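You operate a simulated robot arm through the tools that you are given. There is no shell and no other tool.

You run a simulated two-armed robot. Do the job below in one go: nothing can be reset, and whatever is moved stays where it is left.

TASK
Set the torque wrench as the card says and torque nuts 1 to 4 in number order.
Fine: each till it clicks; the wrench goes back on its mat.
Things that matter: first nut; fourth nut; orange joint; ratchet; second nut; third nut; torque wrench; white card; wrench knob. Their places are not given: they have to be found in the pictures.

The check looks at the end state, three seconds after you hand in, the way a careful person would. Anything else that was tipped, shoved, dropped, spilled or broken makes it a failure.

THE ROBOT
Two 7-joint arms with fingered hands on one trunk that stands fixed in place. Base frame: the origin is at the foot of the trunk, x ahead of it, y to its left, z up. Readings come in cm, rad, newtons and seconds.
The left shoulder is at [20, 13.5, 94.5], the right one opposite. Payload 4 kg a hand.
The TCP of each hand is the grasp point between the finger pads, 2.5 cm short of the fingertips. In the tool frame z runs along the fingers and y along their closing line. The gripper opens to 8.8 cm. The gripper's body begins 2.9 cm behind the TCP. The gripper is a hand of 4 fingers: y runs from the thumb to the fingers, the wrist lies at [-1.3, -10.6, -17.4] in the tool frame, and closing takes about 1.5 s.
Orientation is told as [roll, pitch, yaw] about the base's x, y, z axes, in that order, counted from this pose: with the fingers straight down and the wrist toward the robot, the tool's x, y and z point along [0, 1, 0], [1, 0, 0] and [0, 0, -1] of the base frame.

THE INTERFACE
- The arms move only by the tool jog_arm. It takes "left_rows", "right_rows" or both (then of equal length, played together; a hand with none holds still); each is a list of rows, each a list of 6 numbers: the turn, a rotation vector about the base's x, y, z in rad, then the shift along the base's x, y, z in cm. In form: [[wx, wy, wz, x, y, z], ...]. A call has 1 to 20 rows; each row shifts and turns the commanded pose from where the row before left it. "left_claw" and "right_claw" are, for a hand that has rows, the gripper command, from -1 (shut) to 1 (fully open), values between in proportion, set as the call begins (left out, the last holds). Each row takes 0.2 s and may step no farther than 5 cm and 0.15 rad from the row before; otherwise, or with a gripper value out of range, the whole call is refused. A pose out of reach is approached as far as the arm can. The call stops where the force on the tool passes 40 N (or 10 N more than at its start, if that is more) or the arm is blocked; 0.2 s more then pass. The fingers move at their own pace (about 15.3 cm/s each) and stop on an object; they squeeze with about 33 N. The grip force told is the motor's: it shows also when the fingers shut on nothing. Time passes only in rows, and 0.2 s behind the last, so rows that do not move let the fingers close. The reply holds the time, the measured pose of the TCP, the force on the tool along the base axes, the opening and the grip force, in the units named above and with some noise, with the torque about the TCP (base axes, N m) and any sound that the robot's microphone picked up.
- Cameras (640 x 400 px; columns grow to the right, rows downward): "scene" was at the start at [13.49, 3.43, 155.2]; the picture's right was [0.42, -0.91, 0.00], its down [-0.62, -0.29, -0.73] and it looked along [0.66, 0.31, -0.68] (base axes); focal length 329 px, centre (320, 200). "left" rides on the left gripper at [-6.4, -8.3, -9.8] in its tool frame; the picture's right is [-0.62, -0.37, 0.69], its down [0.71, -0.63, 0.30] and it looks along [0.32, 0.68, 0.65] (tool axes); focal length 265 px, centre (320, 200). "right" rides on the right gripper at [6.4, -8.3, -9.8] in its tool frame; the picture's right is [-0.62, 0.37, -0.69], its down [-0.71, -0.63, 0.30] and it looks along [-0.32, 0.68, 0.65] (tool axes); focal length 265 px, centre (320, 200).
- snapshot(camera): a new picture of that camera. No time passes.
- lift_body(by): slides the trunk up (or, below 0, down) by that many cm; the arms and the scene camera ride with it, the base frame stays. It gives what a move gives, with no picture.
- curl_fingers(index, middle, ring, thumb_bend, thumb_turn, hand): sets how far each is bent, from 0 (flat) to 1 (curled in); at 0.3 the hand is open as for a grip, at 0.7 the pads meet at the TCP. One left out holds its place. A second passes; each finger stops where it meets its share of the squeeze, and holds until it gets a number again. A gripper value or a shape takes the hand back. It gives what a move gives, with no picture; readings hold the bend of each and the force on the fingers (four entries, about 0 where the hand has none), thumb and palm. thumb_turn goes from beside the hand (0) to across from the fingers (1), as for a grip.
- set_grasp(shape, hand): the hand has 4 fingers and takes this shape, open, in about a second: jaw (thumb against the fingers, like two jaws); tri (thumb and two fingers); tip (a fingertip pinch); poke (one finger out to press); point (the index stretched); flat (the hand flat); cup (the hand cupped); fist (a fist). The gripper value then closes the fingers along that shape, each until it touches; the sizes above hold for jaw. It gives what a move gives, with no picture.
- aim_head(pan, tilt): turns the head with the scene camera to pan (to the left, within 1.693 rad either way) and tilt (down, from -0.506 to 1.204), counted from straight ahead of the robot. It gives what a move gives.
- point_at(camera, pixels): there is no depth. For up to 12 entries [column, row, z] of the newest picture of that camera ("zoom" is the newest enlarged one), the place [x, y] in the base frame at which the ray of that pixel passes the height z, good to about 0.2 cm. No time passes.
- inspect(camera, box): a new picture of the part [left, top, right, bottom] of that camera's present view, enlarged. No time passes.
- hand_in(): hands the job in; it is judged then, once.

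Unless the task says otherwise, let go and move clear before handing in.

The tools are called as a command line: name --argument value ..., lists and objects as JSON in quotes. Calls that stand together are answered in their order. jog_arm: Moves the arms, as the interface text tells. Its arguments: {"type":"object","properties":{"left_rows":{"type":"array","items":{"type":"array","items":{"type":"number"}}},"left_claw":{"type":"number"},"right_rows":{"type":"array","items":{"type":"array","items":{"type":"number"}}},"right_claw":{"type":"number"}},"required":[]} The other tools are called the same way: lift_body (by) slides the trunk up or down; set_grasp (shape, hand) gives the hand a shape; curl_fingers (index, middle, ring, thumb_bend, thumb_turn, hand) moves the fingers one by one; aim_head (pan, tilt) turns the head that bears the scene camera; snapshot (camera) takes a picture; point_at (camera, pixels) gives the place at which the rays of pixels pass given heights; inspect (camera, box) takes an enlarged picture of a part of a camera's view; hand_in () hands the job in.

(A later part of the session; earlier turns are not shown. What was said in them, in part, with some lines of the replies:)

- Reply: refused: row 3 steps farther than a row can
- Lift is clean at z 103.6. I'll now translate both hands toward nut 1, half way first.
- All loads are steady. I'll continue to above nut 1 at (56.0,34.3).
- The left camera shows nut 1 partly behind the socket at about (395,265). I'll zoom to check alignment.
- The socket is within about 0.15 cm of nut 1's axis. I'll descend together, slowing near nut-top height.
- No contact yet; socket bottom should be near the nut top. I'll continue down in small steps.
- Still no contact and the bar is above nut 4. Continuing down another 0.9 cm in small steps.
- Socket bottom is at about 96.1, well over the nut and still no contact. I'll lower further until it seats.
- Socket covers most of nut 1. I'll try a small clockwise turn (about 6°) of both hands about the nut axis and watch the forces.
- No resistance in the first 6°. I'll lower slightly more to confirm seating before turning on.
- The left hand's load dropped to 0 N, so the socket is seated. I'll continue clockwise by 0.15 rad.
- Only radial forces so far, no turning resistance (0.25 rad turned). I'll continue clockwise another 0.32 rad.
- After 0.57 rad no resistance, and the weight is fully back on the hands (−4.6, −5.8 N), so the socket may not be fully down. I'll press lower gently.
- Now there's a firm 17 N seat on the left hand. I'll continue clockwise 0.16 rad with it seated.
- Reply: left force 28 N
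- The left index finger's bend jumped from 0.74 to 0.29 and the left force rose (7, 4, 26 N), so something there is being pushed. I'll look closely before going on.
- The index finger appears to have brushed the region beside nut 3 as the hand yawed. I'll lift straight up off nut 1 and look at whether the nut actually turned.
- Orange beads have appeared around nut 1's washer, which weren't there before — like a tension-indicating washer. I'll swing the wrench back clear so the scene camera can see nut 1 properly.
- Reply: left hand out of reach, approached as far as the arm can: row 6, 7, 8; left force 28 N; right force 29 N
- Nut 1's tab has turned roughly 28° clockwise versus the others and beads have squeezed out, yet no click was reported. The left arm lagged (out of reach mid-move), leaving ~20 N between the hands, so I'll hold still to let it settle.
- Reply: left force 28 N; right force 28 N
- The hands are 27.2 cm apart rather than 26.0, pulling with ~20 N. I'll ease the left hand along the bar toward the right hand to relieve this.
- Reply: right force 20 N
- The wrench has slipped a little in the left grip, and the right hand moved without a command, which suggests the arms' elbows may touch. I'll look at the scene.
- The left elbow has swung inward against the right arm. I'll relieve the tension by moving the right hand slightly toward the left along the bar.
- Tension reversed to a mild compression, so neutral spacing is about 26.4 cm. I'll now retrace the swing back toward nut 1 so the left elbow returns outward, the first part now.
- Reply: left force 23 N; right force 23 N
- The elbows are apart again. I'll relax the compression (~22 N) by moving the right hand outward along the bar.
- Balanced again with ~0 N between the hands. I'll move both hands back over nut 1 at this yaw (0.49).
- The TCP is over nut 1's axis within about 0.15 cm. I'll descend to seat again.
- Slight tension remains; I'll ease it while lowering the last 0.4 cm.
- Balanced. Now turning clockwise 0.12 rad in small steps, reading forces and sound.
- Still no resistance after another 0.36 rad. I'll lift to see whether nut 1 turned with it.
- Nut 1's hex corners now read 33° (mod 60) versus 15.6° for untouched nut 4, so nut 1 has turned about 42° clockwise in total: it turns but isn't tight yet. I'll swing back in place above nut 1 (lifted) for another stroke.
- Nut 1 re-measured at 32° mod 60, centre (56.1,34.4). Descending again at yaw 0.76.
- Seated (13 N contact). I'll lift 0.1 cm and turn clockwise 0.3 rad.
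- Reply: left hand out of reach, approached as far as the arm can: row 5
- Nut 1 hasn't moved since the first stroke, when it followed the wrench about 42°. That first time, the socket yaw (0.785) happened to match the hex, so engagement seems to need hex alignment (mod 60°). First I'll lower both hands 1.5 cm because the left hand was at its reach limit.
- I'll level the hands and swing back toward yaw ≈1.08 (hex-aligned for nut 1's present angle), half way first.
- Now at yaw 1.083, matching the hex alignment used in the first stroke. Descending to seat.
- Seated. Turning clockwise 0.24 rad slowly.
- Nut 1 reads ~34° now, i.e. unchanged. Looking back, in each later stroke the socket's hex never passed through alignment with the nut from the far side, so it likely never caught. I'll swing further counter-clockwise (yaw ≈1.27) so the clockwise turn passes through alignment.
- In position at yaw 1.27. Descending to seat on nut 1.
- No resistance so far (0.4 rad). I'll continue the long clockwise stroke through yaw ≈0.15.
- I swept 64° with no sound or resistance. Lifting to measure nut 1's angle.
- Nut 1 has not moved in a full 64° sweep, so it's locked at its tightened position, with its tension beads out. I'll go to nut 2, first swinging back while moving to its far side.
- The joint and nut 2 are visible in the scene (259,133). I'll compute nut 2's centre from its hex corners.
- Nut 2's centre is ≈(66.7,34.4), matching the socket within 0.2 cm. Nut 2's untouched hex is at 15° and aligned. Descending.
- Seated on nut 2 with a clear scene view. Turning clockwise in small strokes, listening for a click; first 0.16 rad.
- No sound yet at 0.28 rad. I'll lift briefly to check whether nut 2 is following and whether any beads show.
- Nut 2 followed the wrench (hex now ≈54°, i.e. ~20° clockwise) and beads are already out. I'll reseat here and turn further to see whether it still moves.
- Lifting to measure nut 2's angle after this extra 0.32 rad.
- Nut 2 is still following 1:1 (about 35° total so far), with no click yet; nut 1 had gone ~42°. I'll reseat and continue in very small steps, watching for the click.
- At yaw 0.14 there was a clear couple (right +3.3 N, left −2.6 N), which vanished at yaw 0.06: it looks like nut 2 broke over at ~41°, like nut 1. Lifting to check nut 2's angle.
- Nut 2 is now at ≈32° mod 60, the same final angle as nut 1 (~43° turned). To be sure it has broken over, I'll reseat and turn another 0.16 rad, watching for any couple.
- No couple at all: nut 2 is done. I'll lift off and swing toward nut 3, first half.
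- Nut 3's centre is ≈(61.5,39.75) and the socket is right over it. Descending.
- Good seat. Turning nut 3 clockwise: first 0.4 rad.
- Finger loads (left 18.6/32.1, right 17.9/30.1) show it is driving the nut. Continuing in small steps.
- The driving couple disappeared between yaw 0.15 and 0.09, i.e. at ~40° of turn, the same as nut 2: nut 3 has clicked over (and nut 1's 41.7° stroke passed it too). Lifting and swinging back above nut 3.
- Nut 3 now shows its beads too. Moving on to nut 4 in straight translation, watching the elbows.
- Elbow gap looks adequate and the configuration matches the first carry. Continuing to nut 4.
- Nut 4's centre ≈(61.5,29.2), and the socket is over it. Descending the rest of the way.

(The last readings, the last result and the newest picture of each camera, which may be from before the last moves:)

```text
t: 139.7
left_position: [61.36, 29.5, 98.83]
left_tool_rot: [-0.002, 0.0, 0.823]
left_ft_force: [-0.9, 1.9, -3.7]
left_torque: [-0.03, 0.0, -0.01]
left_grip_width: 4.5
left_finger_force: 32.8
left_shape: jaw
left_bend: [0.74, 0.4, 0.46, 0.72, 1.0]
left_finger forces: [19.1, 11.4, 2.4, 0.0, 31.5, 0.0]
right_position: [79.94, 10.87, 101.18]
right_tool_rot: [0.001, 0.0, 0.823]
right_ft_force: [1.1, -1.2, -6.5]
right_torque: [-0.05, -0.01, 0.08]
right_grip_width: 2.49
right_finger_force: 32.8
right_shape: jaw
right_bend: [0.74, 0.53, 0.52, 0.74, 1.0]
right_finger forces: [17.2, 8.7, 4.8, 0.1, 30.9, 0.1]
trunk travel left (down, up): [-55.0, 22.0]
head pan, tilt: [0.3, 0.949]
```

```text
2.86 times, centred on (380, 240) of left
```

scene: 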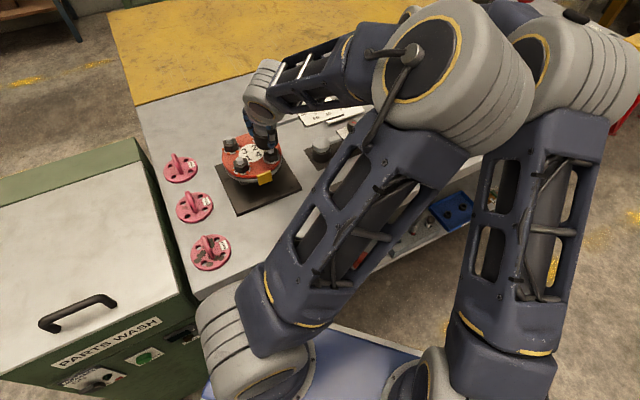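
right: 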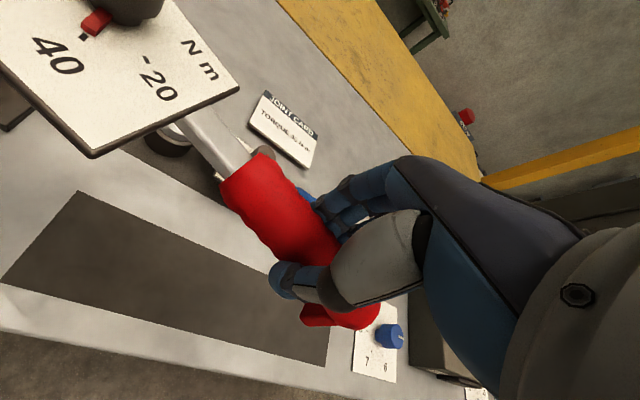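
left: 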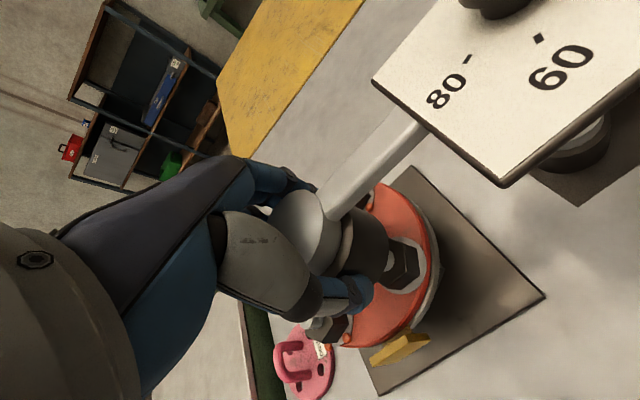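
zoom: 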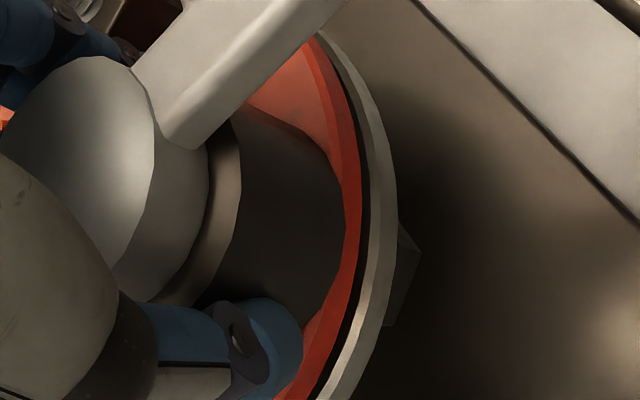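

Seated. Turning nut 4 clockwise: first 0.4 rad, then smaller.

jog_arm --left_rows '[[0, 0, -0.04, 0, 0, -0.05], [0, 0, -0.04, 0, 0, 0], [0, 0, -0.04, 0, 0, 0], [0, 0, -0.04, 0, 0, 0], [0, 0, -0.04, 0, 0, 0], [0, 0, 0, 0, 0, 0]]' --right_rows '[[0, 0, -0.04, -0.76, -0.72, -0.05], [0, 0, -0.04, -0.78, -0.68, 0], [0, 0, -0.04, -0.82, -0.65, 0], [0, 0, -0.04, -0.84, -0.62, 0], [0, 0, -0.04, -0.86, -0.59, 0], [0, 0, 0, 0, 0, 0]]'

snapshot --camera "scene"

jog_arm --left_rows '[[0, 0, -0.04, 0, 0, 0], [0, 0, -0.04, 0, 0, 0], [0, 0, -0.04, 0, 0, 0], [0, 0, -0.04, 0, 0, 0], [0, 0, -0.04, 0, 0, 0], [0, 0, 0, 0, 0, 0]]' --right_rows '[[0, 0, -0.04, -0.89, -0.57, 0], [0, 0, -0.04, -0.91, -0.53, 0], [0, 0, -0.04, -0.93, -0.5, 0], [0, 0, -0.04, -0.94, -0.46, 0], [0, 0, -0.04, -0.96, -0.43, 0], [0, 0, 0, 0, 0, 0]]'

jog_arm --left_rows '[[0, 0, -0.04, 0, 0, 0], [0, 0, -0.04, 0, 0, 0], [0, 0, -0.04, 0, 0, 0], [0, 0, -0.04, 0, 0, 0], [0, 0, 0, 0, 0, 0]]' --right_rows '[[0, 0, -0.04, -0.98, -0.37, 0], [0, 0, -0.04, -0.99, -0.33, 0], [0, 0, -0.04, -1.01, -0.29, 0], [0, 0, -0.04, -1.01, -0.25, 0], [0, 0, 0, 0, 0, 0]]'

```text
t: 141.1
left_position: [61.36, 29.6, 98.7]
left_tool_rot: [-0.003, -0.001, 0.624]
left_ft_force: [-1.3, 3.0, 2.4]
left_torque: [0.08, -0.03, -0.01]
left_grip_width: 4.52
left_finger_force: 33.1
left_shape: jaw
left_bend: [0.74, 0.4, 0.46, 0.72, 1.0]
left_finger forces: [19.1, 11.9, 2.8, 0.1, 32.2, 0.1]
right_position: [75.69, 7.61, 101.1]
right_tool_rot: [0.0, -0.001, 0.625]
right_ft_force: [1.1, -0.1, -4.3]
right_torque: [0.0, -0.03, 0.08]
right_grip_width: 2.49
right_finger_force: 32.3
right_shape: jaw
right_bend: [0.74, 0.53, 0.52, 0.74, 1.0]
right_finger forces: [17.6, 9.0, 4.8, 0.0, 30.8, 0.1]
trunk travel left (down, up): [-55.0, 22.0]
head pan, tilt: [0.3, 0.949]
```

```text
taken
```

scene: 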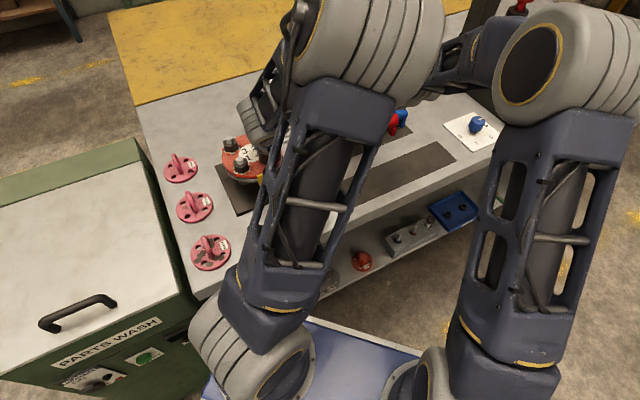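

```text
t: 142.5
left_position: [61.2, 29.61, 98.8]
left_tool_rot: [0.0, 0.0, 0.425]
left_ft_force: [-2.9, 4.1, -1.2]
left_torque: [0.09, 0.0, -0.01]
left_grip_width: 4.53
left_finger_force: 32.7
left_shape: jaw
left_bend: [0.74, 0.4, 0.46, 0.72, 1.0]
left_finger forces: [18.7, 11.3, 3.2, 0.0, 33.1, 0.0]
right_position: [71.06, 5.16, 101.08]
right_tool_rot: [0.002, 0.0, 0.423]
right_ft_force: [3.5, -3.7, -5.2]
right_torque: [-0.03, -0.05, 0.05]
right_grip_width: 2.47
right_finger_force: 33.3
right_shape: jaw
right_bend: [0.74, 0.53, 0.52, 0.74, 1.0]
right_finger forces: [17.6, 9.1, 5.0, 0.1, 30.7, 0.0]
trunk travel left (down, up): [-55.0, 22.0]
head pan, tilt: [0.3, 0.949]
```

```text
t: 143.7
left_position: [61.41, 29.5, 98.55]
left_tool_rot: [-0.003, 0.002, 0.263]
left_ft_force: [-3.4, 5.5, 0.1]
left_torque: [0.11, 0.01, 0.04]
left_grip_width: 4.53
left_finger_force: 32.5
left_shape: jaw
left_bend: [0.74, 0.4, 0.46, 0.72, 1.0]
left_finger forces: [18.7, 11.3, 3.3, 0.1, 33.3, 0.1]
right_position: [67.12, 4.08, 101.08]
right_tool_rot: [0.001, 0.0, 0.264]
right_ft_force: [2.6, -3.6, -5.8]
right_torque: [-0.08, -0.03, 0.04]
right_grip_width: 2.47
right_finger_force: 33.0
right_shape: jaw
right_bend: [0.74, 0.53, 0.52, 0.74, 1.0]
right_finger forces: [18.0, 9.3, 4.8, 0.1, 30.6, 0.1]
trunk travel left (down, up): [-55.0, 22.0]
head pan, tilt: [0.3, 0.949]
```

Driving (right +2.6 N / left −3.4 N couple). Continuing in small steps.

jog_arm --left_rows '[[0, 0, -0.04, 0, 0, 0], [0, 0, -0.04, 0, 0, 0], [0, 0, -0.03, 0, 0, 0], [0, 0, 0, 0, 0, 0]]' --right_rows '[[0, 0, -0.04, -1.03, -0.22, 0], [0, 0, -0.04, -1.03, -0.18, 0], [0, 0, -0.03, -0.78, -0.12, 0], [0, 0, 0, 0, 0, 0]]'

jog_arm --left_rows '[[0, 0, -0.03, 0, 0, 0], [0, 0, -0.03, 0, 0, 0], [0, 0, 0, 0, 0, 0]]' --right_rows '[[0, 0, -0.03, -0.78, -0.09, 0], [0, 0, -0.03, -0.78, -0.07, 0], [0, 0, 0, 0, 0, 0]]'

jog_arm --left_rows '[[0, 0, -0.03, 0, 0, 0], [0, 0, -0.03, 0, 0, 0], [0, 0, 0, 0, 0, 0]]' --right_rows '[[0, 0, -0.03, -0.78, -0.05, 0], [0, 0, -0.03, -0.78, -0.02, 0], [0, 0, 0, 0, 0, 0]]'

```text
t: 144.7
left_position: [61.23, 29.39, 98.79]
left_tool_rot: [-0.001, 0.0, 0.153]
left_ft_force: [-3.1, 4.4, -0.7]
left_torque: [0.06, 0.04, 0.04]
left_grip_width: 4.52
left_finger_force: 32.6
left_shape: jaw
left_bend: [0.74, 0.4, 0.46, 0.72, 1.0]
left_finger forces: [18.3, 11.1, 3.2, 0.1, 33.4, 0.0]
right_position: [64.27, 3.41, 101.07]
right_tool_rot: [0.002, -0.001, 0.156]
right_ft_force: [3.0, -3.3, -5.5]
right_torque: [-0.08, -0.06, 0.04]
right_grip_width: 2.47
right_finger_force: 33.4
right_shape: jaw
right_bend: [0.74, 0.53, 0.52, 0.74, 1.0]
right_finger forces: [18.1, 9.4, 4.7, 0.0, 30.6, 0.0]
trunk travel left (down, up): [-55.0, 22.0]
head pan, tilt: [0.3, 0.949]
```

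```text
t: 145.5
left_position: [61.33, 29.44, 98.77]
left_tool_rot: [-0.002, 0.001, 0.092]
left_ft_force: [0.5, 1.7, -3.2]
left_torque: [0.06, 0.01, 0.0]
left_grip_width: 4.49
left_finger_force: 32.9
left_shape: jaw
left_bend: [0.74, 0.4, 0.46, 0.72, 1.0]
left_finger forces: [19.3, 11.6, 2.3, 0.0, 32.0, 0.0]
right_position: [62.72, 3.25, 101.25]
right_tool_rot: [-0.001, 0.001, 0.095]
right_ft_force: [0.6, -2.5, -6.4]
right_torque: [-0.04, -0.04, 0.07]
right_grip_width: 2.48
right_finger_force: 33.3
right_shape: jaw
right_bend: [0.74, 0.53, 0.52, 0.74, 1.0]
right_finger forces: [17.6, 9.2, 4.4, 0.1, 31.0, 0.0]
trunk travel left (down, up): [-55.0, 22.0]
head pan, tilt: [0.3, 0.949]
```

```text
t: 146.3
left_position: [61.28, 29.39, 98.72]
left_tool_rot: [-0.002, 0.001, 0.034]
left_ft_force: [0.5, -0.7, -2.3]
left_torque: [0.02, -0.02, -0.05]
left_grip_width: 4.53
left_finger_force: 33.3
left_shape: jaw
left_bend: [0.74, 0.4, 0.46, 0.72, 1.0]
left_finger forces: [19.4, 11.5, 1.9, 0.1, 31.8, 0.0]
right_position: [61.2, 3.18, 101.09]
right_tool_rot: [0.001, 0.003, 0.036]
right_ft_force: [-0.1, 0.8, -6.0]
right_torque: [-0.05, 0.01, 0.07]
right_grip_width: 2.51
right_finger_force: 32.8
right_shape: jaw
right_bend: [0.74, 0.53, 0.52, 0.74, 1.0]
right_finger forces: [17.4, 9.0, 4.4, 0.0, 30.9, 0.1]
trunk travel left (down, up): [-55.0, 22.0]
head pan, tilt: [0.3, 0.949]
```

Nut 4 broke over at the same angle (couple vanished between 0.15 and 0.09). All four are done. I'll lift off and review the scene before planning the return carry.

jog_arm --left_rows '[[0, 0, 0, 0, 0, 0.8], [0, 0, 0, 0, 0, 1.2], [0, 0, 0, 0, 0, 1.2], [0, 0, 0, 0, 0, 1.0], [0, 0, 0, 0, 0, 0]]' --right_rows '[[0, 0, 0, 0, 0, 0.8], [0, 0, 0, 0, 0, 1.2], [0, 0, 0, 0, 0, 1.2], [0, 0, 0, 0, 0, 1.0], [0, 0, 0, 0, 0, 0]]'

snapshot --camera "scene"

snapshot --camera "left"

inspect --camera "left" --box '[340, 190, 460, 310]'

```text
t: 147.5
left_position: [61.38, 29.46, 102.91]
left_tool_rot: [-0.003, 0.0, 0.033]
left_ft_force: [-0.1, -0.6, -3.5]
left_torque: [0.01, 0.02, -0.06]
left_grip_width: 4.52
left_finger_force: 33.4
left_shape: jaw
left_bend: [0.74, 0.4, 0.46, 0.72, 1.0]
left_finger forces: [19.1, 11.6, 1.7, 0.0, 31.9, 0.0]
right_position: [61.07, 3.17, 105.38]
right_tool_rot: [0.0, 0.0, 0.035]
right_ft_force: [0.7, 0.8, -6.2]
right_torque: [-0.01, 0.04, 0.1]
right_grip_width: 2.47
right_finger_force: 33.8
right_shape: jaw
right_bend: [0.74, 0.53, 0.52, 0.74, 1.0]
right_finger forces: [17.6, 8.9, 4.2, 0.0, 30.7, 0.0]
trunk travel left (down, up): [-55.0, 22.0]
head pan, tilt: [0.3, 0.949]
```

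```text
taken
```

scene: 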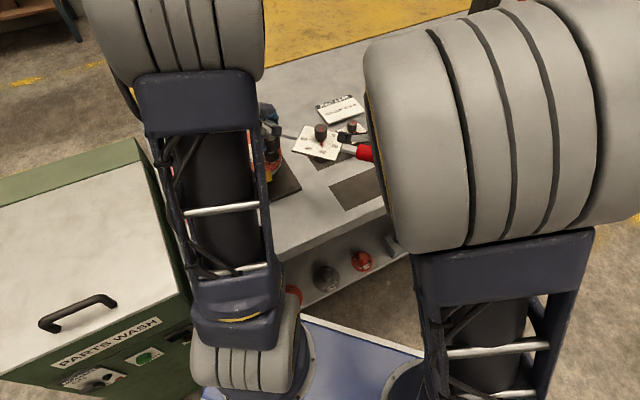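

```text
taken
```

left: 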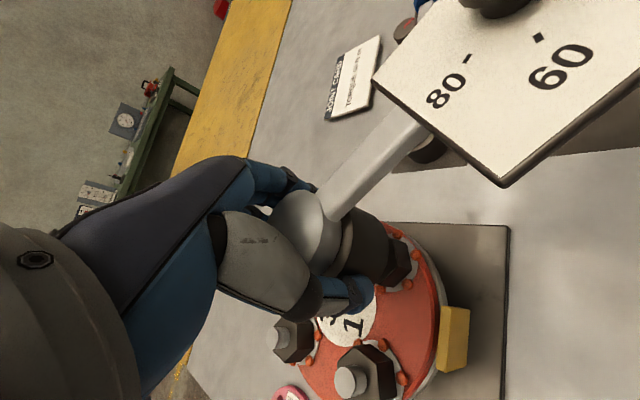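

```text
3.33 times, centred on (400, 250) of left
```

zoom: 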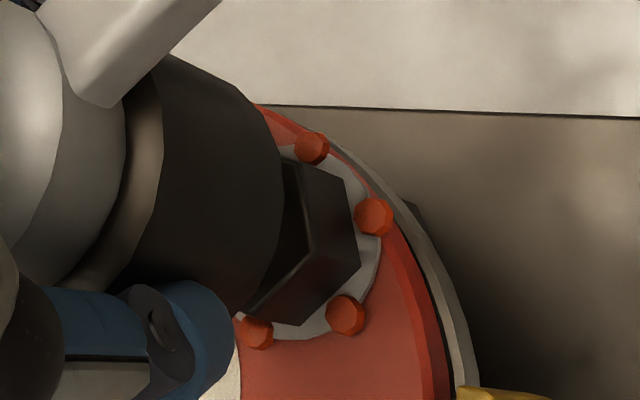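

All four nuts show their beads. Elbows are well apart at this yaw, so I'll first translate toward the mat at this yaw, then rotate nearer the mat.

jog_arm --left_rows '[[0, 0, 0, 0.1, -2.07, 0], [0, 0, 0, 0.1, -2.07, 0], [0, 0, 0, 0.1, -2.07, 0], [0, 0, 0, 0, 0, 0]]' --right_rows '[[0, 0, 0, 0.1, -2.07, 0], [0, 0, 0, 0.1, -2.07, 0], [0, 0, 0, 0.1, -2.07, 0], [0, 0, 0, 0, 0, 0]]'

snapshot --camera "scene"

```text
t: 148.5
left_position: [61.62, 23.44, 103.12]
left_tool_rot: [-0.002, -0.001, 0.033]
left_ft_force: [-0.3, -0.4, -4.0]
left_torque: [-0.03, 0.02, -0.09]
left_grip_width: 4.53
left_finger_force: 32.9
left_shape: jaw
left_bend: [0.74, 0.4, 0.46, 0.72, 1.0]
left_finger forces: [19.1, 11.5, 1.7, 0.1, 31.6, 0.0]
right_position: [61.36, -2.92, 105.47]
right_tool_rot: [0.0, 0.001, 0.037]
right_ft_force: [0.2, 0.5, -6.3]
right_torque: [0.04, -0.03, 0.09]
right_grip_width: 2.48
right_finger_force: 32.8
right_shape: jaw
right_bend: [0.74, 0.53, 0.52, 0.74, 1.0]
right_finger forces: [17.3, 8.9, 4.4, 0.0, 30.7, 0.1]
trunk travel left (down, up): [-55.0, 22.0]
head pan, tilt: [0.3, 0.949]
```

```text
taken
```

scene: 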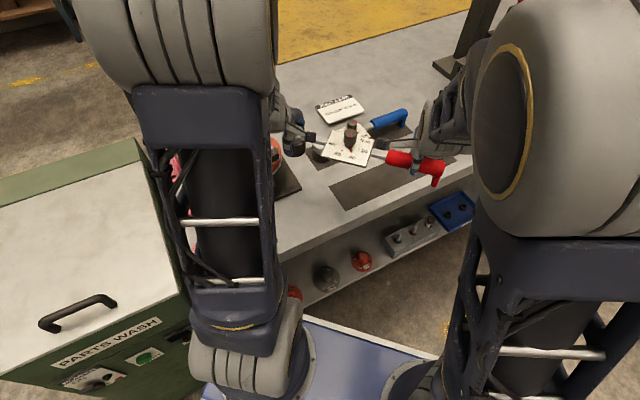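

Plenty of room. Continuing the translation to above the mat's head end.

jog_arm --left_rows '[[0, 0, 0, 0.38, -2.14, 0], [0, 0, 0, 0.38, -2.14, 0], [0, 0, 0, 0.38, -2.14, 0], [0, 0, 0, 0.38, -2.14, 0], [0, 0, 0, 0.38, -2.14, 0], [0, 0, 0, 0.38, -2.14, 0], [0, 0, 0, 0, 0, 0]]' --right_rows '[[0, 0, 0, 0.38, -2.14, 0], [0, 0, 0, 0.38, -2.14, 0], [0, 0, 0, 0.38, -2.14, 0], [0, 0, 0, 0.38, -2.14, 0], [0, 0, 0, 0.38, -2.14, 0], [0, 0, 0, 0.38, -2.14, 0], [0, 0, 0, 0, 0, 0]]'

snapshot --camera "scene"

```text
t: 150.1
left_position: [63.73, 10.47, 102.85]
left_tool_rot: [-0.002, 0.0, 0.033]
left_ft_force: [0.0, -2.5, -3.4]
left_torque: [-0.07, 0.02, -0.09]
left_grip_width: 4.49
left_finger_force: 33.1
left_shape: jaw
left_bend: [0.74, 0.4, 0.46, 0.72, 1.0]
left_finger forces: [19.2, 11.0, 1.3, 0.0, 30.8, 0.1]
right_position: [63.86, -15.88, 105.6]
right_tool_rot: [0.0, -0.001, 0.036]
right_ft_force: [0.4, 1.5, -5.9]
right_torque: [0.05, 0.01, 0.1]
right_grip_width: 2.48
right_finger_force: 33.1
right_shape: jaw
right_bend: [0.74, 0.53, 0.52, 0.74, 1.0]
right_finger forces: [16.8, 8.9, 4.9, 0.0, 31.0, 0.1]
trunk travel left (down, up): [-55.0, 22.0]
head pan, tilt: [0.3, 0.949]
```

```text
taken
```

scene: 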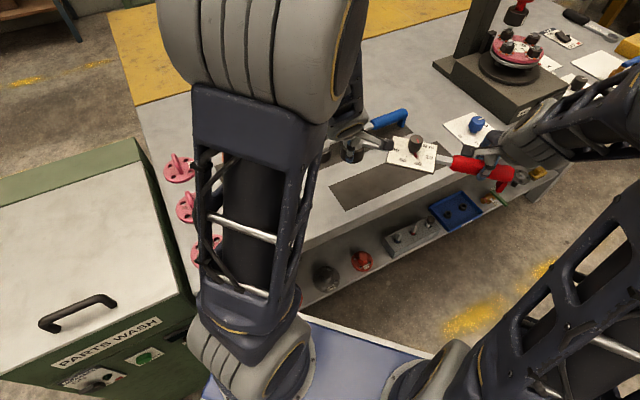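

Clear. Now rotating in place above the mat toward the original wrench direction, first half.

jog_arm --left_rows '[[0, 0, 0.0593, 0, 0, 0], [0, 0, 0.0593, 0, 0, 0], [0, 0, 0.0593, 0, 0, 0], [0, 0, 0.0593, 0, 0, 0], [0, 0, 0.0593, 0, 0, 0], [0, 0, 0.0593, 0, 0, 0], [0, 0, 0.0593, 0, 0, 0], [0, 0, 0, 0, 0, 0]]' --right_rows '[[0, 0, 0.0593, 1.55, 0.1, 0], [0, 0, 0.0593, 1.56, 0.15, 0], [0, 0, 0.0593, 1.54, 0.24, 0], [0, 0, 0.0593, 1.52, 0.33, 0], [0, 0, 0.0593, 1.51, 0.42, 0], [0, 0, 0.0593, 1.47, 0.5, 0], [0, 0, 0.0593, 1.44, 0.6, 0], [0, 0, 0, 0, 0, 0]]'

snapshot --camera "scene"

```text
t: 151.9
left_position: [63.84, 10.47, 102.79]
left_tool_rot: [-0.002, -0.001, 0.45]
left_ft_force: [-0.9, 2.4, -3.8]
left_torque: [0.02, 0.03, -0.05]
left_grip_width: 4.52
left_finger_force: 32.9
left_shape: jaw
left_bend: [0.74, 0.4, 0.46, 0.72, 1.0]
left_finger forces: [19.4, 11.1, 2.4, 0.0, 31.2, 0.0]
right_position: [74.57, -13.6, 105.31]
right_tool_rot: [0.0, 0.0, 0.452]
right_ft_force: [0.6, -1.6, -4.9]
right_torque: [-0.04, 0.0, 0.12]
right_grip_width: 2.48
right_finger_force: 33.2
right_shape: jaw
right_bend: [0.74, 0.53, 0.52, 0.74, 1.0]
right_finger forces: [16.9, 9.0, 4.9, 0.1, 31.1, 0.0]
trunk travel left (down, up): [-55.0, 22.0]
head pan, tilt: [0.3, 0.949]
```

```text
taken
```

scene: 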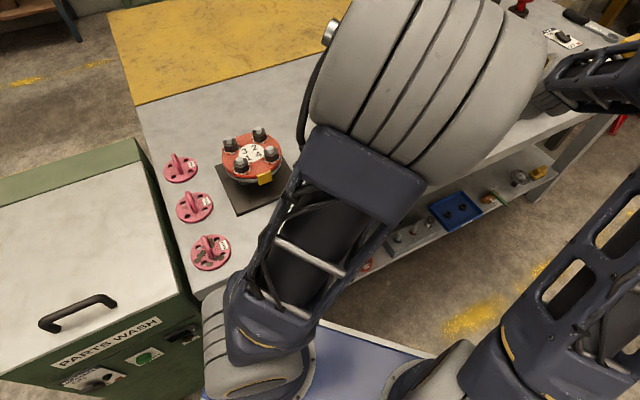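

Good separation from the right arm. Continuing with the rest of the rotation.

jog_arm --left_rows '[[0, 0, 0.0593, 0, 0, 0], [0, 0, 0.0593, 0, 0, 0], [0, 0, 0.0593, 0, 0, 0], [0, 0, 0.0593, 0, 0, 0], [0, 0, 0.0593, 0, 0, 0], [0, 0, 0.0593, 0, 0, 0], [0, 0, 0, 0, 0, 0]]' --right_rows '[[0, 0, 0.0593, 1.4, 0.67, 0], [0, 0, 0.0593, 1.37, 0.76, 0], [0, 0, 0.0593, 1.31, 0.84, 0], [0, 0, 0.0593, 1.27, 0.92, 0], [0, 0, 0.0593, 1.21, 1.0, 0], [0, 0, 0.0593, 1.14, 1.05, 0], [0, 0, 0, 0, 0, 0]]'

snapshot --camera "scene"

snapshot --camera "left"

snapshot --camera "right"

```text
t: 153.5
left_position: [63.88, 10.52, 102.91]
left_tool_rot: [0.001, 0.0, 0.805]
left_ft_force: [-3.9, 4.7, -5.3]
left_torque: [0.09, 0.11, 0.0]
left_grip_width: 4.5
left_finger_force: 32.7
left_shape: jaw
left_bend: [0.74, 0.4, 0.46, 0.72, 1.0]
left_finger forces: [18.9, 11.4, 3.1, 0.0, 31.6, 0.0]
right_position: [82.11, -8.24, 105.31]
right_tool_rot: [-0.001, 0.002, 0.806]
right_ft_force: [3.2, -4.6, -5.6]
right_torque: [-0.04, -0.11, -0.01]
right_grip_width: 2.51
right_finger_force: 32.9
right_shape: jaw
right_bend: [0.74, 0.53, 0.52, 0.74, 1.0]
right_finger forces: [17.3, 8.9, 4.5, 0.1, 30.9, 0.0]
trunk travel left (down, up): [-55.0, 22.0]
head pan, tilt: [0.3, 0.949]
```

```text
taken
```

scene: 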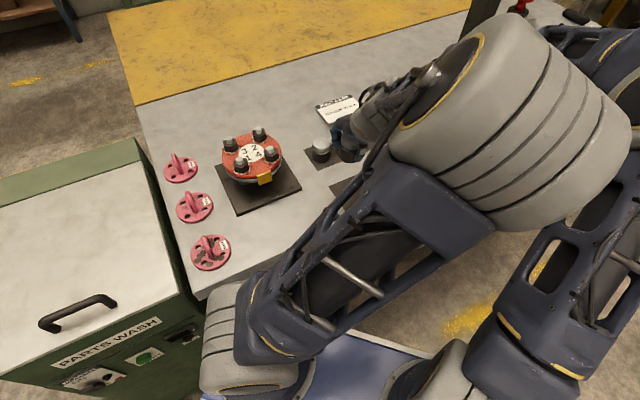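

```text
taken
```

left: 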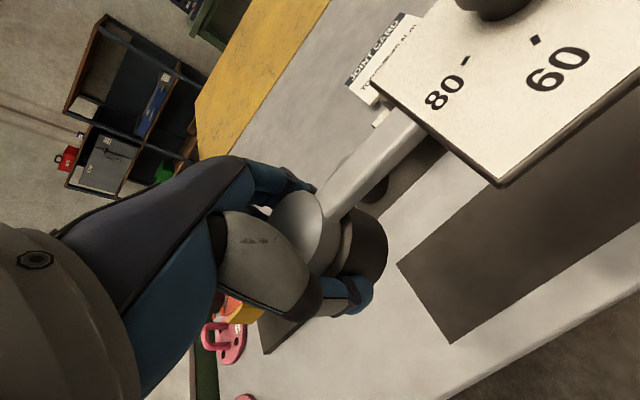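

```text
taken
```

right: 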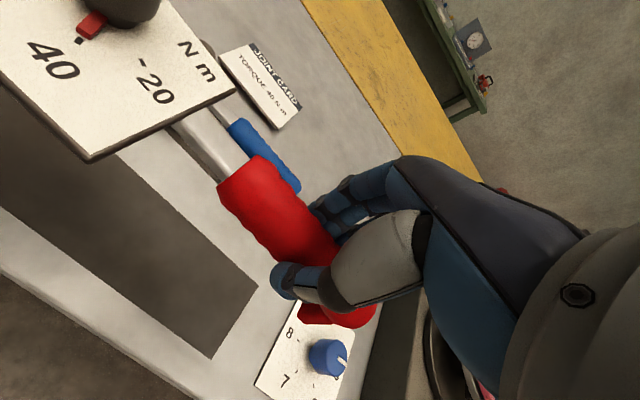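

The layout matches the pick-up view (mat corner at (398,265), knob still at 40). I'll nudge slightly and lower most of the way.

jog_arm --left_rows '[[0, 0, 0, 0.12, -0.1, -1.5], [0, 0, 0, 0, 0, -2], [0, 0, 0, 0, 0, -2], [0, 0, 0, 0, 0, -2], [0, 0, 0, 0, 0, -2], [0, 0, 0, 0, 0, -1.5], [0, 0, 0, 0, 0, -1], [0, 0, 0, 0, 0, 0]]' --right_rows '[[0, 0, 0, 0.24, -0.2, -1.5], [0, 0, 0, 0, 0, -2], [0, 0, 0, 0, 0, -2], [0, 0, 0, 0, 0, -2], [0, 0, 0, 0, 0, -2], [0, 0, 0, 0, 0, -1.5], [0, 0, 0, 0, 0, -1], [0, 0, 0, 0, 0, 0]]'

snapshot --camera "left"

snapshot --camera "right"

snapshot --camera "scene"

```text
t: 155.3
left_position: [64.04, 10.39, 90.74]
left_tool_rot: [-0.002, 0.0, 0.805]
left_ft_force: [-0.6, 1.2, -4.3]
left_torque: [-0.01, -0.02, -0.04]
left_grip_width: 4.52
left_finger_force: 33.3
left_shape: jaw
left_bend: [0.74, 0.4, 0.46, 0.72, 1.0]
left_finger forces: [19.1, 11.3, 1.9, 0.0, 31.2, 0.0]
right_position: [82.33, -8.41, 93.27]
right_tool_rot: [-0.001, -0.001, 0.807]
right_ft_force: [0.8, -0.1, -5.5]
right_torque: [-0.03, 0.01, 0.1]
right_grip_width: 2.48
right_finger_force: 33.2
right_shape: jaw
right_bend: [0.74, 0.53, 0.52, 0.74, 1.0]
right_finger forces: [17.0, 9.0, 4.7, 0.0, 30.9, 0.1]
trunk travel left (down, up): [-55.0, 22.0]
head pan, tilt: [0.3, 0.949]
```

```text
taken
```

left: 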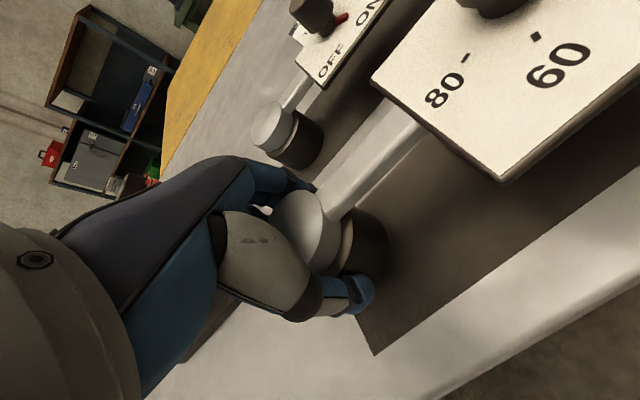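

```text
taken
```

right: 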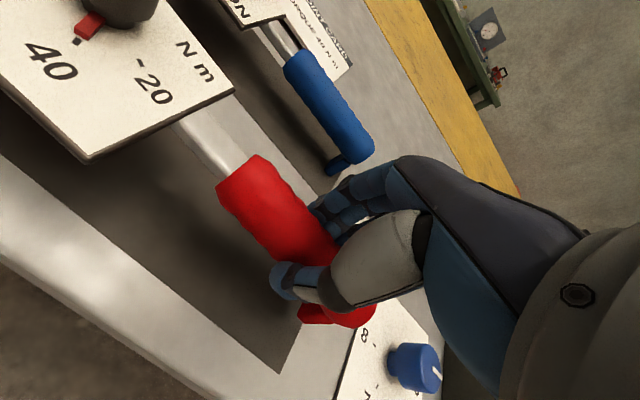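

```text
taken
```

scene: 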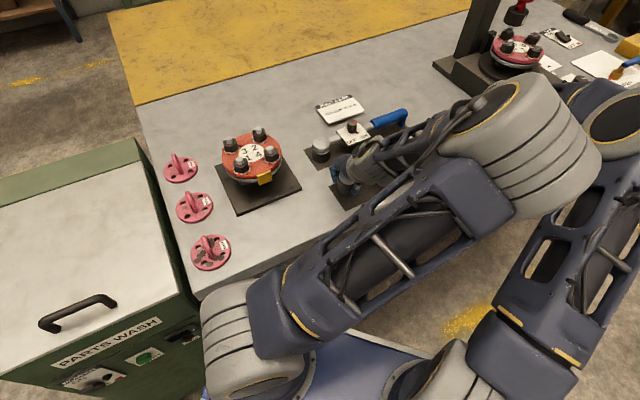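

Right above its mat. Lowering slowly until the socket touches.

jog_arm --left_rows '[[0, 0, 0, 0, 0, -0.6], [0, 0, 0, 0, 0, -0.6], [0, 0, 0, 0, 0, -0.4], [0, 0, 0, 0, 0, -0.3], [0, 0, 0, 0, 0, -0.2], [0, 0, 0, 0, 0, 0]]' --right_rows '[[0, 0, 0, 0, 0, -0.6], [0, 0, 0, 0, 0, -0.6], [0, 0, 0, 0, 0, -0.4], [0, 0, 0, 0, 0, -0.3], [0, 0, 0, 0, 0, -0.2], [0, 0, 0, 0, 0, 0]]'

```text
t: 156.7
left_position: [63.93, 10.43, 88.77]
left_tool_rot: [-0.004, 0.0, 0.804]
left_ft_force: [-1.0, 0.7, -5.0]
left_torque: [-0.01, 0.02, -0.01]
left_grip_width: 4.52
left_finger_force: 32.8
left_shape: jaw
left_bend: [0.74, 0.4, 0.46, 0.72, 1.0]
left_finger forces: [19.1, 11.2, 2.2, 0.0, 31.1, 0.0]
right_position: [82.36, -8.45, 91.31]
right_tool_rot: [-0.002, -0.001, 0.805]
right_ft_force: [0.4, 0.0, -5.8]
right_torque: [-0.02, -0.01, 0.07]
right_grip_width: 2.48
right_finger_force: 32.8
right_shape: jaw
right_bend: [0.74, 0.53, 0.52, 0.74, 1.0]
right_finger forces: [16.9, 9.0, 4.9, 0.1, 31.0, 0.0]
trunk travel left (down, up): [-55.0, 22.0]
head pan, tilt: [0.3, 0.949]
```

jog_arm --left_rows '[[0, 0, 0, 0, 0, -0.15], [0, 0, 0, 0, 0, -0.15], [0, 0, 0, 0, 0, 0]]' --right_rows '[[0, 0, 0, 0, 0, -0.15], [0, 0, 0, 0, 0, -0.15], [0, 0, 0, 0, 0, 0]]'

jog_arm --left_rows '[[0, 0, 0, 0, 0, -0.1], [0, 0, 0, 0, 0, -0.1], [0, 0, 0, 0, 0, 0]]' --right_rows '[[0, 0, 0, 0, 0, -0.1], [0, 0, 0, 0, 0, -0.1], [0, 0, 0, 0, 0, 0]]'

```text
t: 157.5
left_position: [64.11, 10.34, 88.69]
left_tool_rot: [-0.002, -0.001, 0.805]
left_ft_force: [0.0, 1.1, -0.3]
left_torque: [0.04, -0.08, -0.02]
left_grip_width: 4.5
left_finger_force: 33.3
left_shape: jaw
left_bend: [0.74, 0.4, 0.46, 0.72, 1.0]
left_finger forces: [19.3, 11.2, 1.9, 0.0, 31.1, 0.0]
right_position: [82.31, -8.43, 91.06]
right_tool_rot: [0.0, -0.004, 0.807]
right_ft_force: [-1.4, -1.5, 13.9]
right_torque: [-0.01, -0.01, 0.1]
right_grip_width: 2.52
right_finger_force: 33.0
right_shape: jaw
right_bend: [0.74, 0.53, 0.52, 0.74, 1.0]
right_finger forces: [17.7, 9.9, 5.2, 0.0, 34.4, 0.0]
trunk travel left (down, up): [-55.0, 22.0]
head pan, tilt: [0.3, 0.949]
```

```text
t: 158.3
left_position: [64.04, 10.32, 88.49]
left_tool_rot: [-0.004, -0.001, 0.803]
left_ft_force: [-2.9, -2.8, 17.6]
left_torque: [0.0, -0.02, -0.02]
left_grip_width: 4.52
left_finger_force: 32.8
left_shape: jaw
left_bend: [0.74, 0.4, 0.46, 0.72, 1.0]
left_finger forces: [18.2, 11.2, 2.0, 0.0, 34.4, 0.0]
right_position: [82.32, -8.47, 91.05]
right_tool_rot: [-0.002, -0.003, 0.806]
right_ft_force: [1.9, 0.8, 24.8]
right_torque: [-0.03, -0.1, 0.16]
right_grip_width: 2.56
right_finger_force: 32.8
right_shape: jaw
right_bend: [0.74, 0.53, 0.51, 0.74, 1.0]
right_finger forces: [19.9, 11.1, 5.3, 0.0, 35.0, 0.1]
trunk travel left (down, up): [-55.0, 22.0]
head pan, tilt: [0.3, 0.949]
```

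Both the foot and socket are on the mat (+25 N, +18 N). I'll relieve the pressure slightly, then open the left hand.

jog_arm --left_rows '[[0, 0, 0, 0, 0, 0.12], [0, 0, 0, 0, 0, 0]]' --right_rows '[[0, 0, 0, 0, 0, 0.2], [0, 0, 0, 0, 0, 0]]'

jog_arm --left_rows '[[0, 0, 0, 0, 0, 0], [0, 0, 0, 0, 0, 0], [0, 0, 0, 0, 0, 0], [0, 0, 0, 0, 0, 0], [0, 0, 0, 0, 0, 0], [0, 0, 0, 0, 0, 0], [0, 0, 0, 0, 0, 0], [0, 0, 0, 0, 0, 0]]' --left_claw 1

inspect --camera "left" --box '[220, 150, 440, 370]'

```text
t: 158.9
left_position: [64.07, 10.43, 88.56]
left_tool_rot: [-0.003, -0.003, 0.805]
left_ft_force: [-0.8, -4.2, 14.9]
left_torque: [0.03, -0.05, -0.06]
left_grip_width: 4.54
left_finger_force: 33.1
left_shape: jaw
left_bend: [0.74, 0.4, 0.46, 0.72, 1.0]
left_finger forces: [18.4, 11.1, 1.6, 0.0, 33.9, 0.0]
right_position: [82.21, -8.48, 91.13]
right_tool_rot: [-0.002, -0.002, 0.806]
right_ft_force: [5.3, 1.4, 20.0]
right_torque: [0.02, -0.19, 0.08]
right_grip_width: 2.62
right_finger_force: 32.9
right_shape: jaw
right_bend: [0.74, 0.53, 0.51, 0.74, 1.0]
right_finger forces: [20.5, 11.4, 5.3, 0.1, 32.8, 0.0]
trunk travel left (down, up): [-55.0, 22.0]
head pan, tilt: [0.3, 0.949]
```

```text
t: 160.7
left_position: [63.95, 10.4, 88.37]
left_tool_rot: [-0.001, -0.002, 0.804]
left_ft_force: [1.2, -0.5, 0.1]
left_torque: [0.01, -0.01, 0.0]
left_grip_width: 8.78
left_finger_force: 0.1
left_shape: jaw
left_bend: [0.3, 0.3, 0.3, 0.3, 0.98]
left_finger forces: [0.0, 0.1, 0.0, 0.0, 0.0, 0.0]
right_position: [82.32, -8.48, 91.12]
right_tool_rot: [-0.001, -0.003, 0.807]
right_ft_force: [5.4, -0.9, 22.5]
right_torque: [-0.03, -0.18, 0.07]
right_grip_width: 2.62
right_finger_force: 32.9
right_shape: jaw
right_bend: [0.74, 0.53, 0.5, 0.74, 1.0]
right_finger forces: [20.1, 11.4, 5.1, 0.0, 33.7, 0.0]
trunk travel left (down, up): [-55.0, 22.0]
head pan, tilt: [0.3, 0.949]
```

```text
1.82 times, centred on (330, 260) of left
```

zoom: 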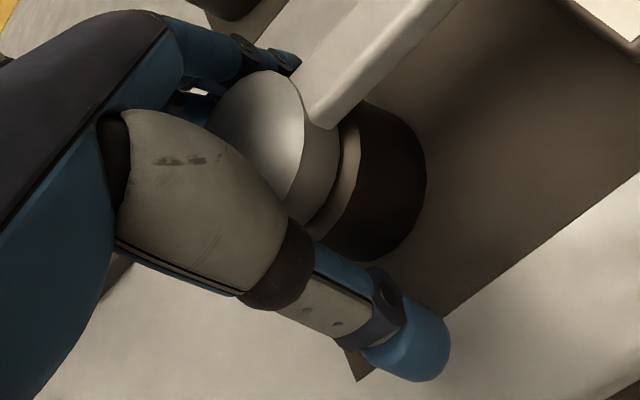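

The left hand is open and clear of the head. Raising it, then easing and opening the right hand.

jog_arm --left_rows '[[0, 0, 0, 0, 0, 1], [0, 0, 0, 0, 0, 2], [0, 0, 0, 0, 0, 3], [0, 0, 0, 0, 0, 3], [0, 0, 0, 0, 0, 3], [0, 0, 0, 0, 0, 3], [0, 0, 0, 0, 0, 0]]'

jog_arm --right_rows '[[0, 0, 0, 0, 0, 0.15], [0, 0, 0, 0, 0, 0]]'

jog_arm --right_rows '[[0, 0, 0, 0, 0, 0], [0, 0, 0, 0, 0, 0], [0, 0, 0, 0, 0, 0], [0, 0, 0, 0, 0, 0], [0, 0, 0, 0, 0, 0], [0, 0, 0, 0, 0, 0], [0, 0, 0, 0, 0, 0], [0, 0, 0, 0, 0, 0]]' --right_claw 1

snapshot --camera "left"

snapshot --camera "right"

```text
t: 162.3
left_position: [63.97, 10.31, 103.41]
left_tool_rot: [-0.002, 0.0, 0.805]
left_ft_force: [0.0, 0.0, 0.6]
left_torque: [0.0, -0.03, -0.01]
left_grip_width: 8.76
left_finger_force: 0.1
left_shape: jaw
left_bend: [0.3, 0.3, 0.3, 0.3, 0.98]
left_finger forces: [0.0, 0.1, 0.0, 0.0, 0.0, 0.1]
right_position: [82.31, -8.41, 91.08]
right_tool_rot: [-0.001, 0.0, 0.806]
right_ft_force: [4.7, -0.5, 22.4]
right_torque: [-0.02, -0.17, 0.07]
right_grip_width: 2.61
right_finger_force: 32.8
right_shape: jaw
right_bend: [0.74, 0.53, 0.5, 0.74, 1.0]
right_finger forces: [20.3, 11.4, 4.9, 0.0, 33.5, 0.0]
trunk travel left (down, up): [-55.0, 22.0]
head pan, tilt: [0.3, 0.949]
```

```text
t: 162.9
left_position: [63.92, 10.34, 103.36]
left_tool_rot: [-0.003, 0.0, 0.804]
left_ft_force: [-0.9, 0.2, -0.1]
left_torque: [0.03, -0.02, -0.04]
left_grip_width: 8.77
left_finger_force: 0.1
left_shape: jaw
left_bend: [0.3, 0.3, 0.3, 0.3, 0.98]
left_finger forces: [0.0, 0.0, 0.0, 0.0, 0.0, 0.0]
right_position: [82.28, -8.53, 91.07]
right_tool_rot: [0.0, 0.001, 0.807]
right_ft_force: [8.1, 1.6, 12.5]
right_torque: [0.03, -0.25, 0.04]
right_grip_width: 2.62
right_finger_force: 32.7
right_shape: jaw
right_bend: [0.74, 0.53, 0.5, 0.75, 1.0]
right_finger forces: [20.8, 11.6, 5.0, 0.0, 30.8, 0.0]
trunk travel left (down, up): [-55.0, 22.0]
head pan, tilt: [0.3, 0.949]
```

```text
t: 164.7
left_position: [63.96, 10.48, 103.39]
left_tool_rot: [-0.001, -0.001, 0.804]
left_ft_force: [0.3, 0.4, -0.3]
left_torque: [0.02, 0.01, 0.01]
left_grip_width: 8.76
left_finger_force: 0.1
left_shape: jaw
left_bend: [0.3, 0.3, 0.3, 0.3, 0.98]
left_finger forces: [0.0, 0.1, 0.0, 0.1, 0.0, 0.1]
right_position: [82.25, -8.41, 91.26]
right_tool_rot: [0.0, -0.001, 0.805]
right_ft_force: [-0.1, -0.1, 0.2]
right_torque: [-0.03, -0.02, -0.02]
right_grip_width: 8.75
right_finger_force: 0.1
right_shape: jaw
right_bend: [0.3, 0.3, 0.3, 0.3, 0.98]
right_finger forces: [0.1, 0.1, 0.0, 0.0, 0.0, 0.0]
trunk travel left (down, up): [-55.0, 22.0]
head pan, tilt: [0.3, 0.949]
```

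```text
taken
```

left: 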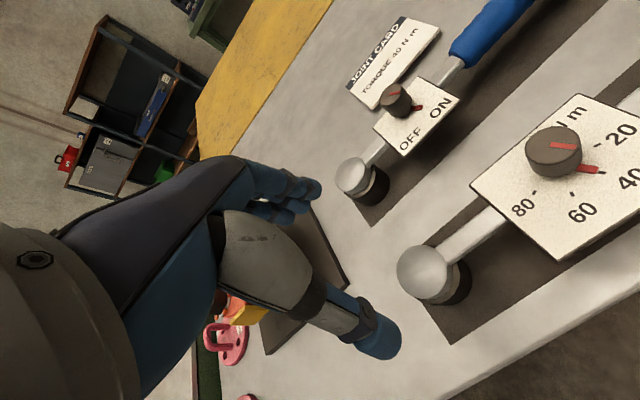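

```text
taken
```

right: 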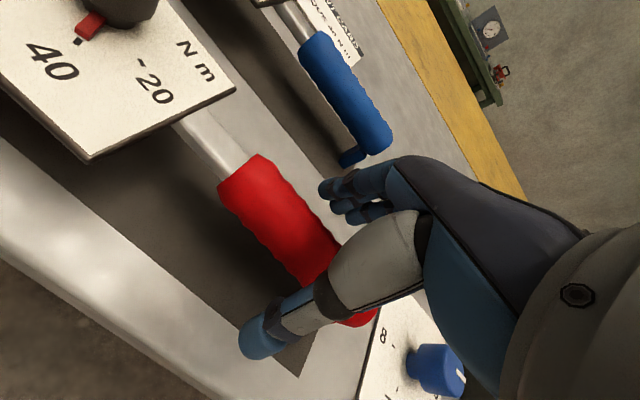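

The wrench rests on its mat. I'll check the knob setting up close and raise the right hand.

inspect --camera "left" --box '[500, 90, 640, 220]'

jog_arm --right_rows '[[0, 0, 0, 0, 0, 1], [0, 0, 0, 0, 0, 2], [0, 0, 0, 0, 0, 3], [0, 0, 0, 0, 0, 3], [0, 0, 0, 0, 0, 3], [0, 0, 0, 0, 0, 3], [0, 0, 0, 0, 0, 0]]'

snapshot --camera "scene"

snapshot --camera "right"

```text
3.08 times, centred on (570, 155) of left
```

zoom: 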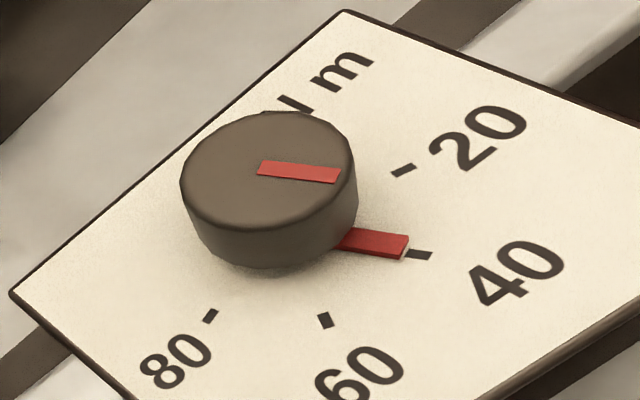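

```text
t: 166.3
left_position: [63.99, 10.3, 103.32]
left_tool_rot: [-0.001, -0.002, 0.805]
left_ft_force: [-0.5, -0.4, -0.8]
left_torque: [0.05, 0.0, -0.02]
left_grip_width: 8.76
left_finger_force: 0.0
left_shape: jaw
left_bend: [0.3, 0.3, 0.3, 0.3, 0.98]
left_finger forces: [0.1, 0.0, 0.1, 0.0, 0.0, 0.1]
right_position: [82.3, -8.46, 106.02]
right_tool_rot: [0.0, 0.001, 0.807]
right_ft_force: [0.2, 0.7, 0.3]
right_torque: [0.0, 0.02, -0.02]
right_grip_width: 8.77
right_finger_force: 0.1
right_shape: jaw
right_bend: [0.3, 0.3, 0.3, 0.3, 0.98]
right_finger forces: [0.0, 0.0, 0.0, 0.0, 0.0, 0.0]
trunk travel left (down, up): [-55.0, 22.0]
head pan, tilt: [0.3, 0.949]
```

```text
taken
```

scene: 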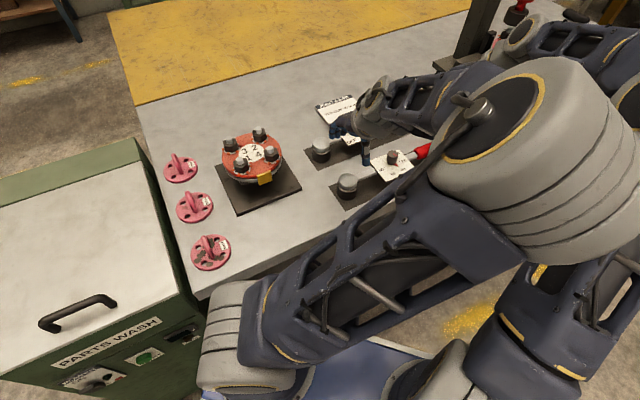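

```text
taken
```

right: 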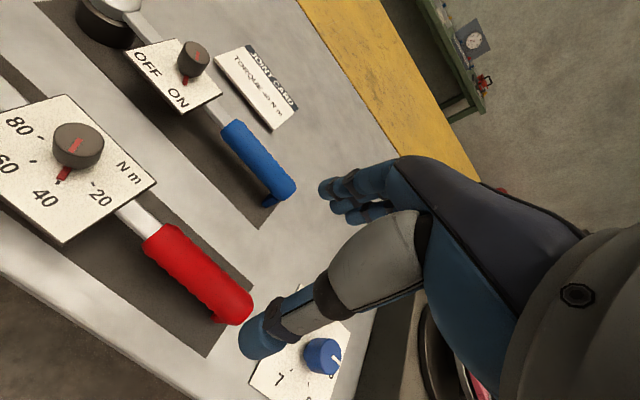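

The knob still points at 40. Now a close look at the joint in the scene to compare all four nuts.

inspect --camera "scene" --box '[205, 115, 311, 215]'

inspect --camera "scene" --box '[220, 122, 290, 182]'

inspect --camera "scene" --box '[300, 120, 450, 215]'

```text
4.00 times, centred on (258, 165) of scene
```

zoom: 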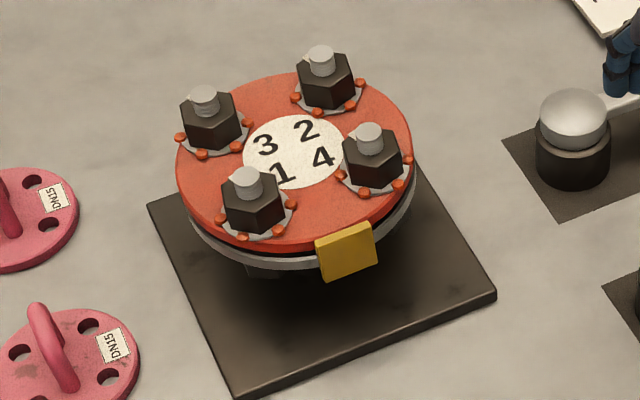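

```text
6.67 times, centred on (255, 152) of scene
```

zoom: 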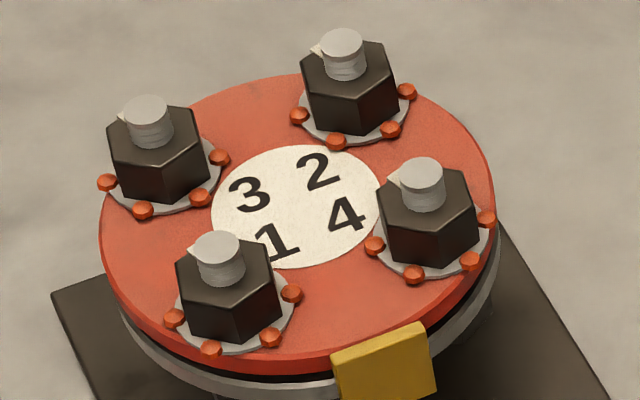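

```text
4.21 times, centred on (375, 168) of scene
```

zoom: 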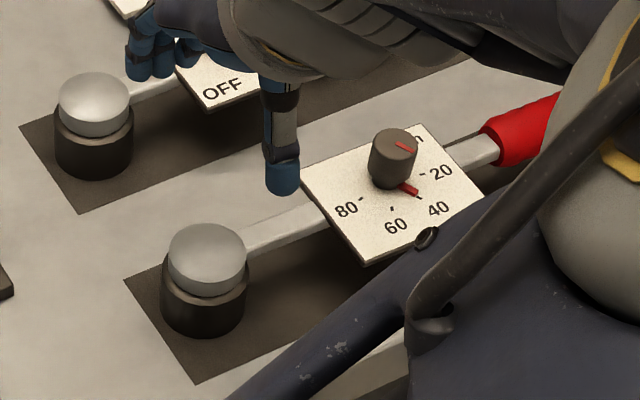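

All four nuts show the same final rotation and beads, the joint base hasn't moved, and the wrench lies on its mat with the knob at 40. I'll raise both hands a little more to be well clear.

jog_arm --left_rows '[[0, 0, -0.05, -0.5, 1, 1.5], [0, 0, -0.05, -0.5, 1, 1.5], [0, 0, -0.05, -0.5, 1, 1.5], [0, 0, 0, 0, 0, 0]]' --right_rows '[[0, 0, 0, 0, -1, 2], [0, 0, 0, 0, -1, 2], [0, 0, 0, 0, -1, 2], [0, 0, 0, 0, 0, 0]]'

snapshot --camera "scene"

snapshot --camera "right"

snapshot --camera "left"

```text
t: 167.3
left_position: [62.54, 13.36, 108.03]
left_tool_rot: [-0.002, 0.001, 0.655]
left_ft_force: [-0.1, -0.7, 0.7]
left_torque: [-0.01, -0.02, 0.02]
left_grip_width: 8.77
left_finger_force: 0.0
left_shape: jaw
left_bend: [0.3, 0.3, 0.3, 0.3, 0.98]
left_finger forces: [0.0, 0.0, 0.0, 0.0, 0.1, 0.1]
right_position: [82.26, -11.65, 112.16]
right_tool_rot: [0.0, 0.0, 0.806]
right_ft_force: [0.7, 0.8, -0.6]
right_torque: [0.02, -0.02, -0.02]
right_grip_width: 8.75
right_finger_force: 0.1
right_shape: jaw
right_bend: [0.3, 0.3, 0.3, 0.3, 0.98]
right_finger forces: [0.0, 0.0, 0.0, 0.0, 0.1, 0.0]
trunk travel left (down, up): [-55.0, 22.0]
head pan, tilt: [0.3, 0.949]
```

```text
taken
```

scene: 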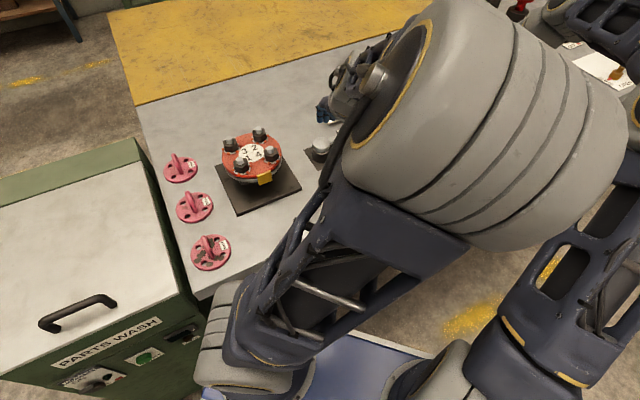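

```text
taken
```

right: 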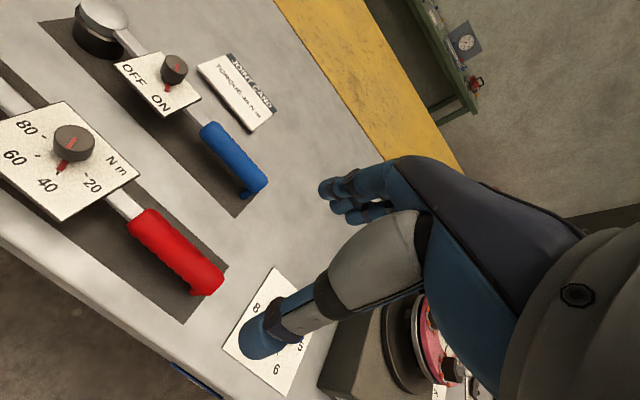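

```text
taken
```

left: 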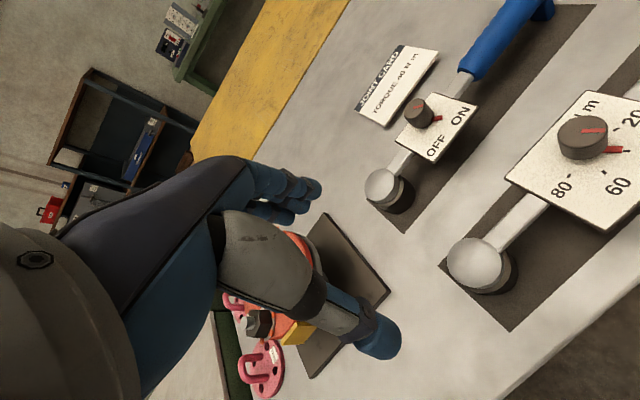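

All four nuts have been turned in order until the wrench let go, at about 40° on each. The wrench is back on its mat with the knob at 40, nothing else looks disturbed, and both hands are empty and clear. The microphone never reported a click. I took each click from the turning load building up and then dropping away, and from nut 1 not moving when I turned the wrench on it again. I'm handing in.

hand_in

```text
The job is handed in.
```

I set the torque wrench to 40 N m, as the card says. I then torqued nuts 1 to 4 in number order and laid the wrench back on its mat.

**No click heard:** the microphone never reported a click on any nut. I judged the clicks from other signs:
- **Nuts 2, 3 and 4:** the turning load built up, then dropped away after about 40° of turn on each.
- **Nut 1:** I turned it about 42° and didn't notice that drop, so I went back over it several times. It didn't move again, even through a 64° sweep.

**How it looks now:** all four nuts show the same final rotation, and each has small orange beads squeezed out round its washer. I took the beads as a sign the nuts are tight, but I don't know for certain what they mean. On nut 2 they were already out after about 20° of turn.

**Rough handling:** once, the left elbow swung inward, apparently against the right arm. The wrench slipped a few millimetres in my grip, and I recovered without dropping it.

The wrench knob still points to 40. The joint, ratchet, card and everything else I could see on the table look unmoved. Both hands were open and clear before I handed in.
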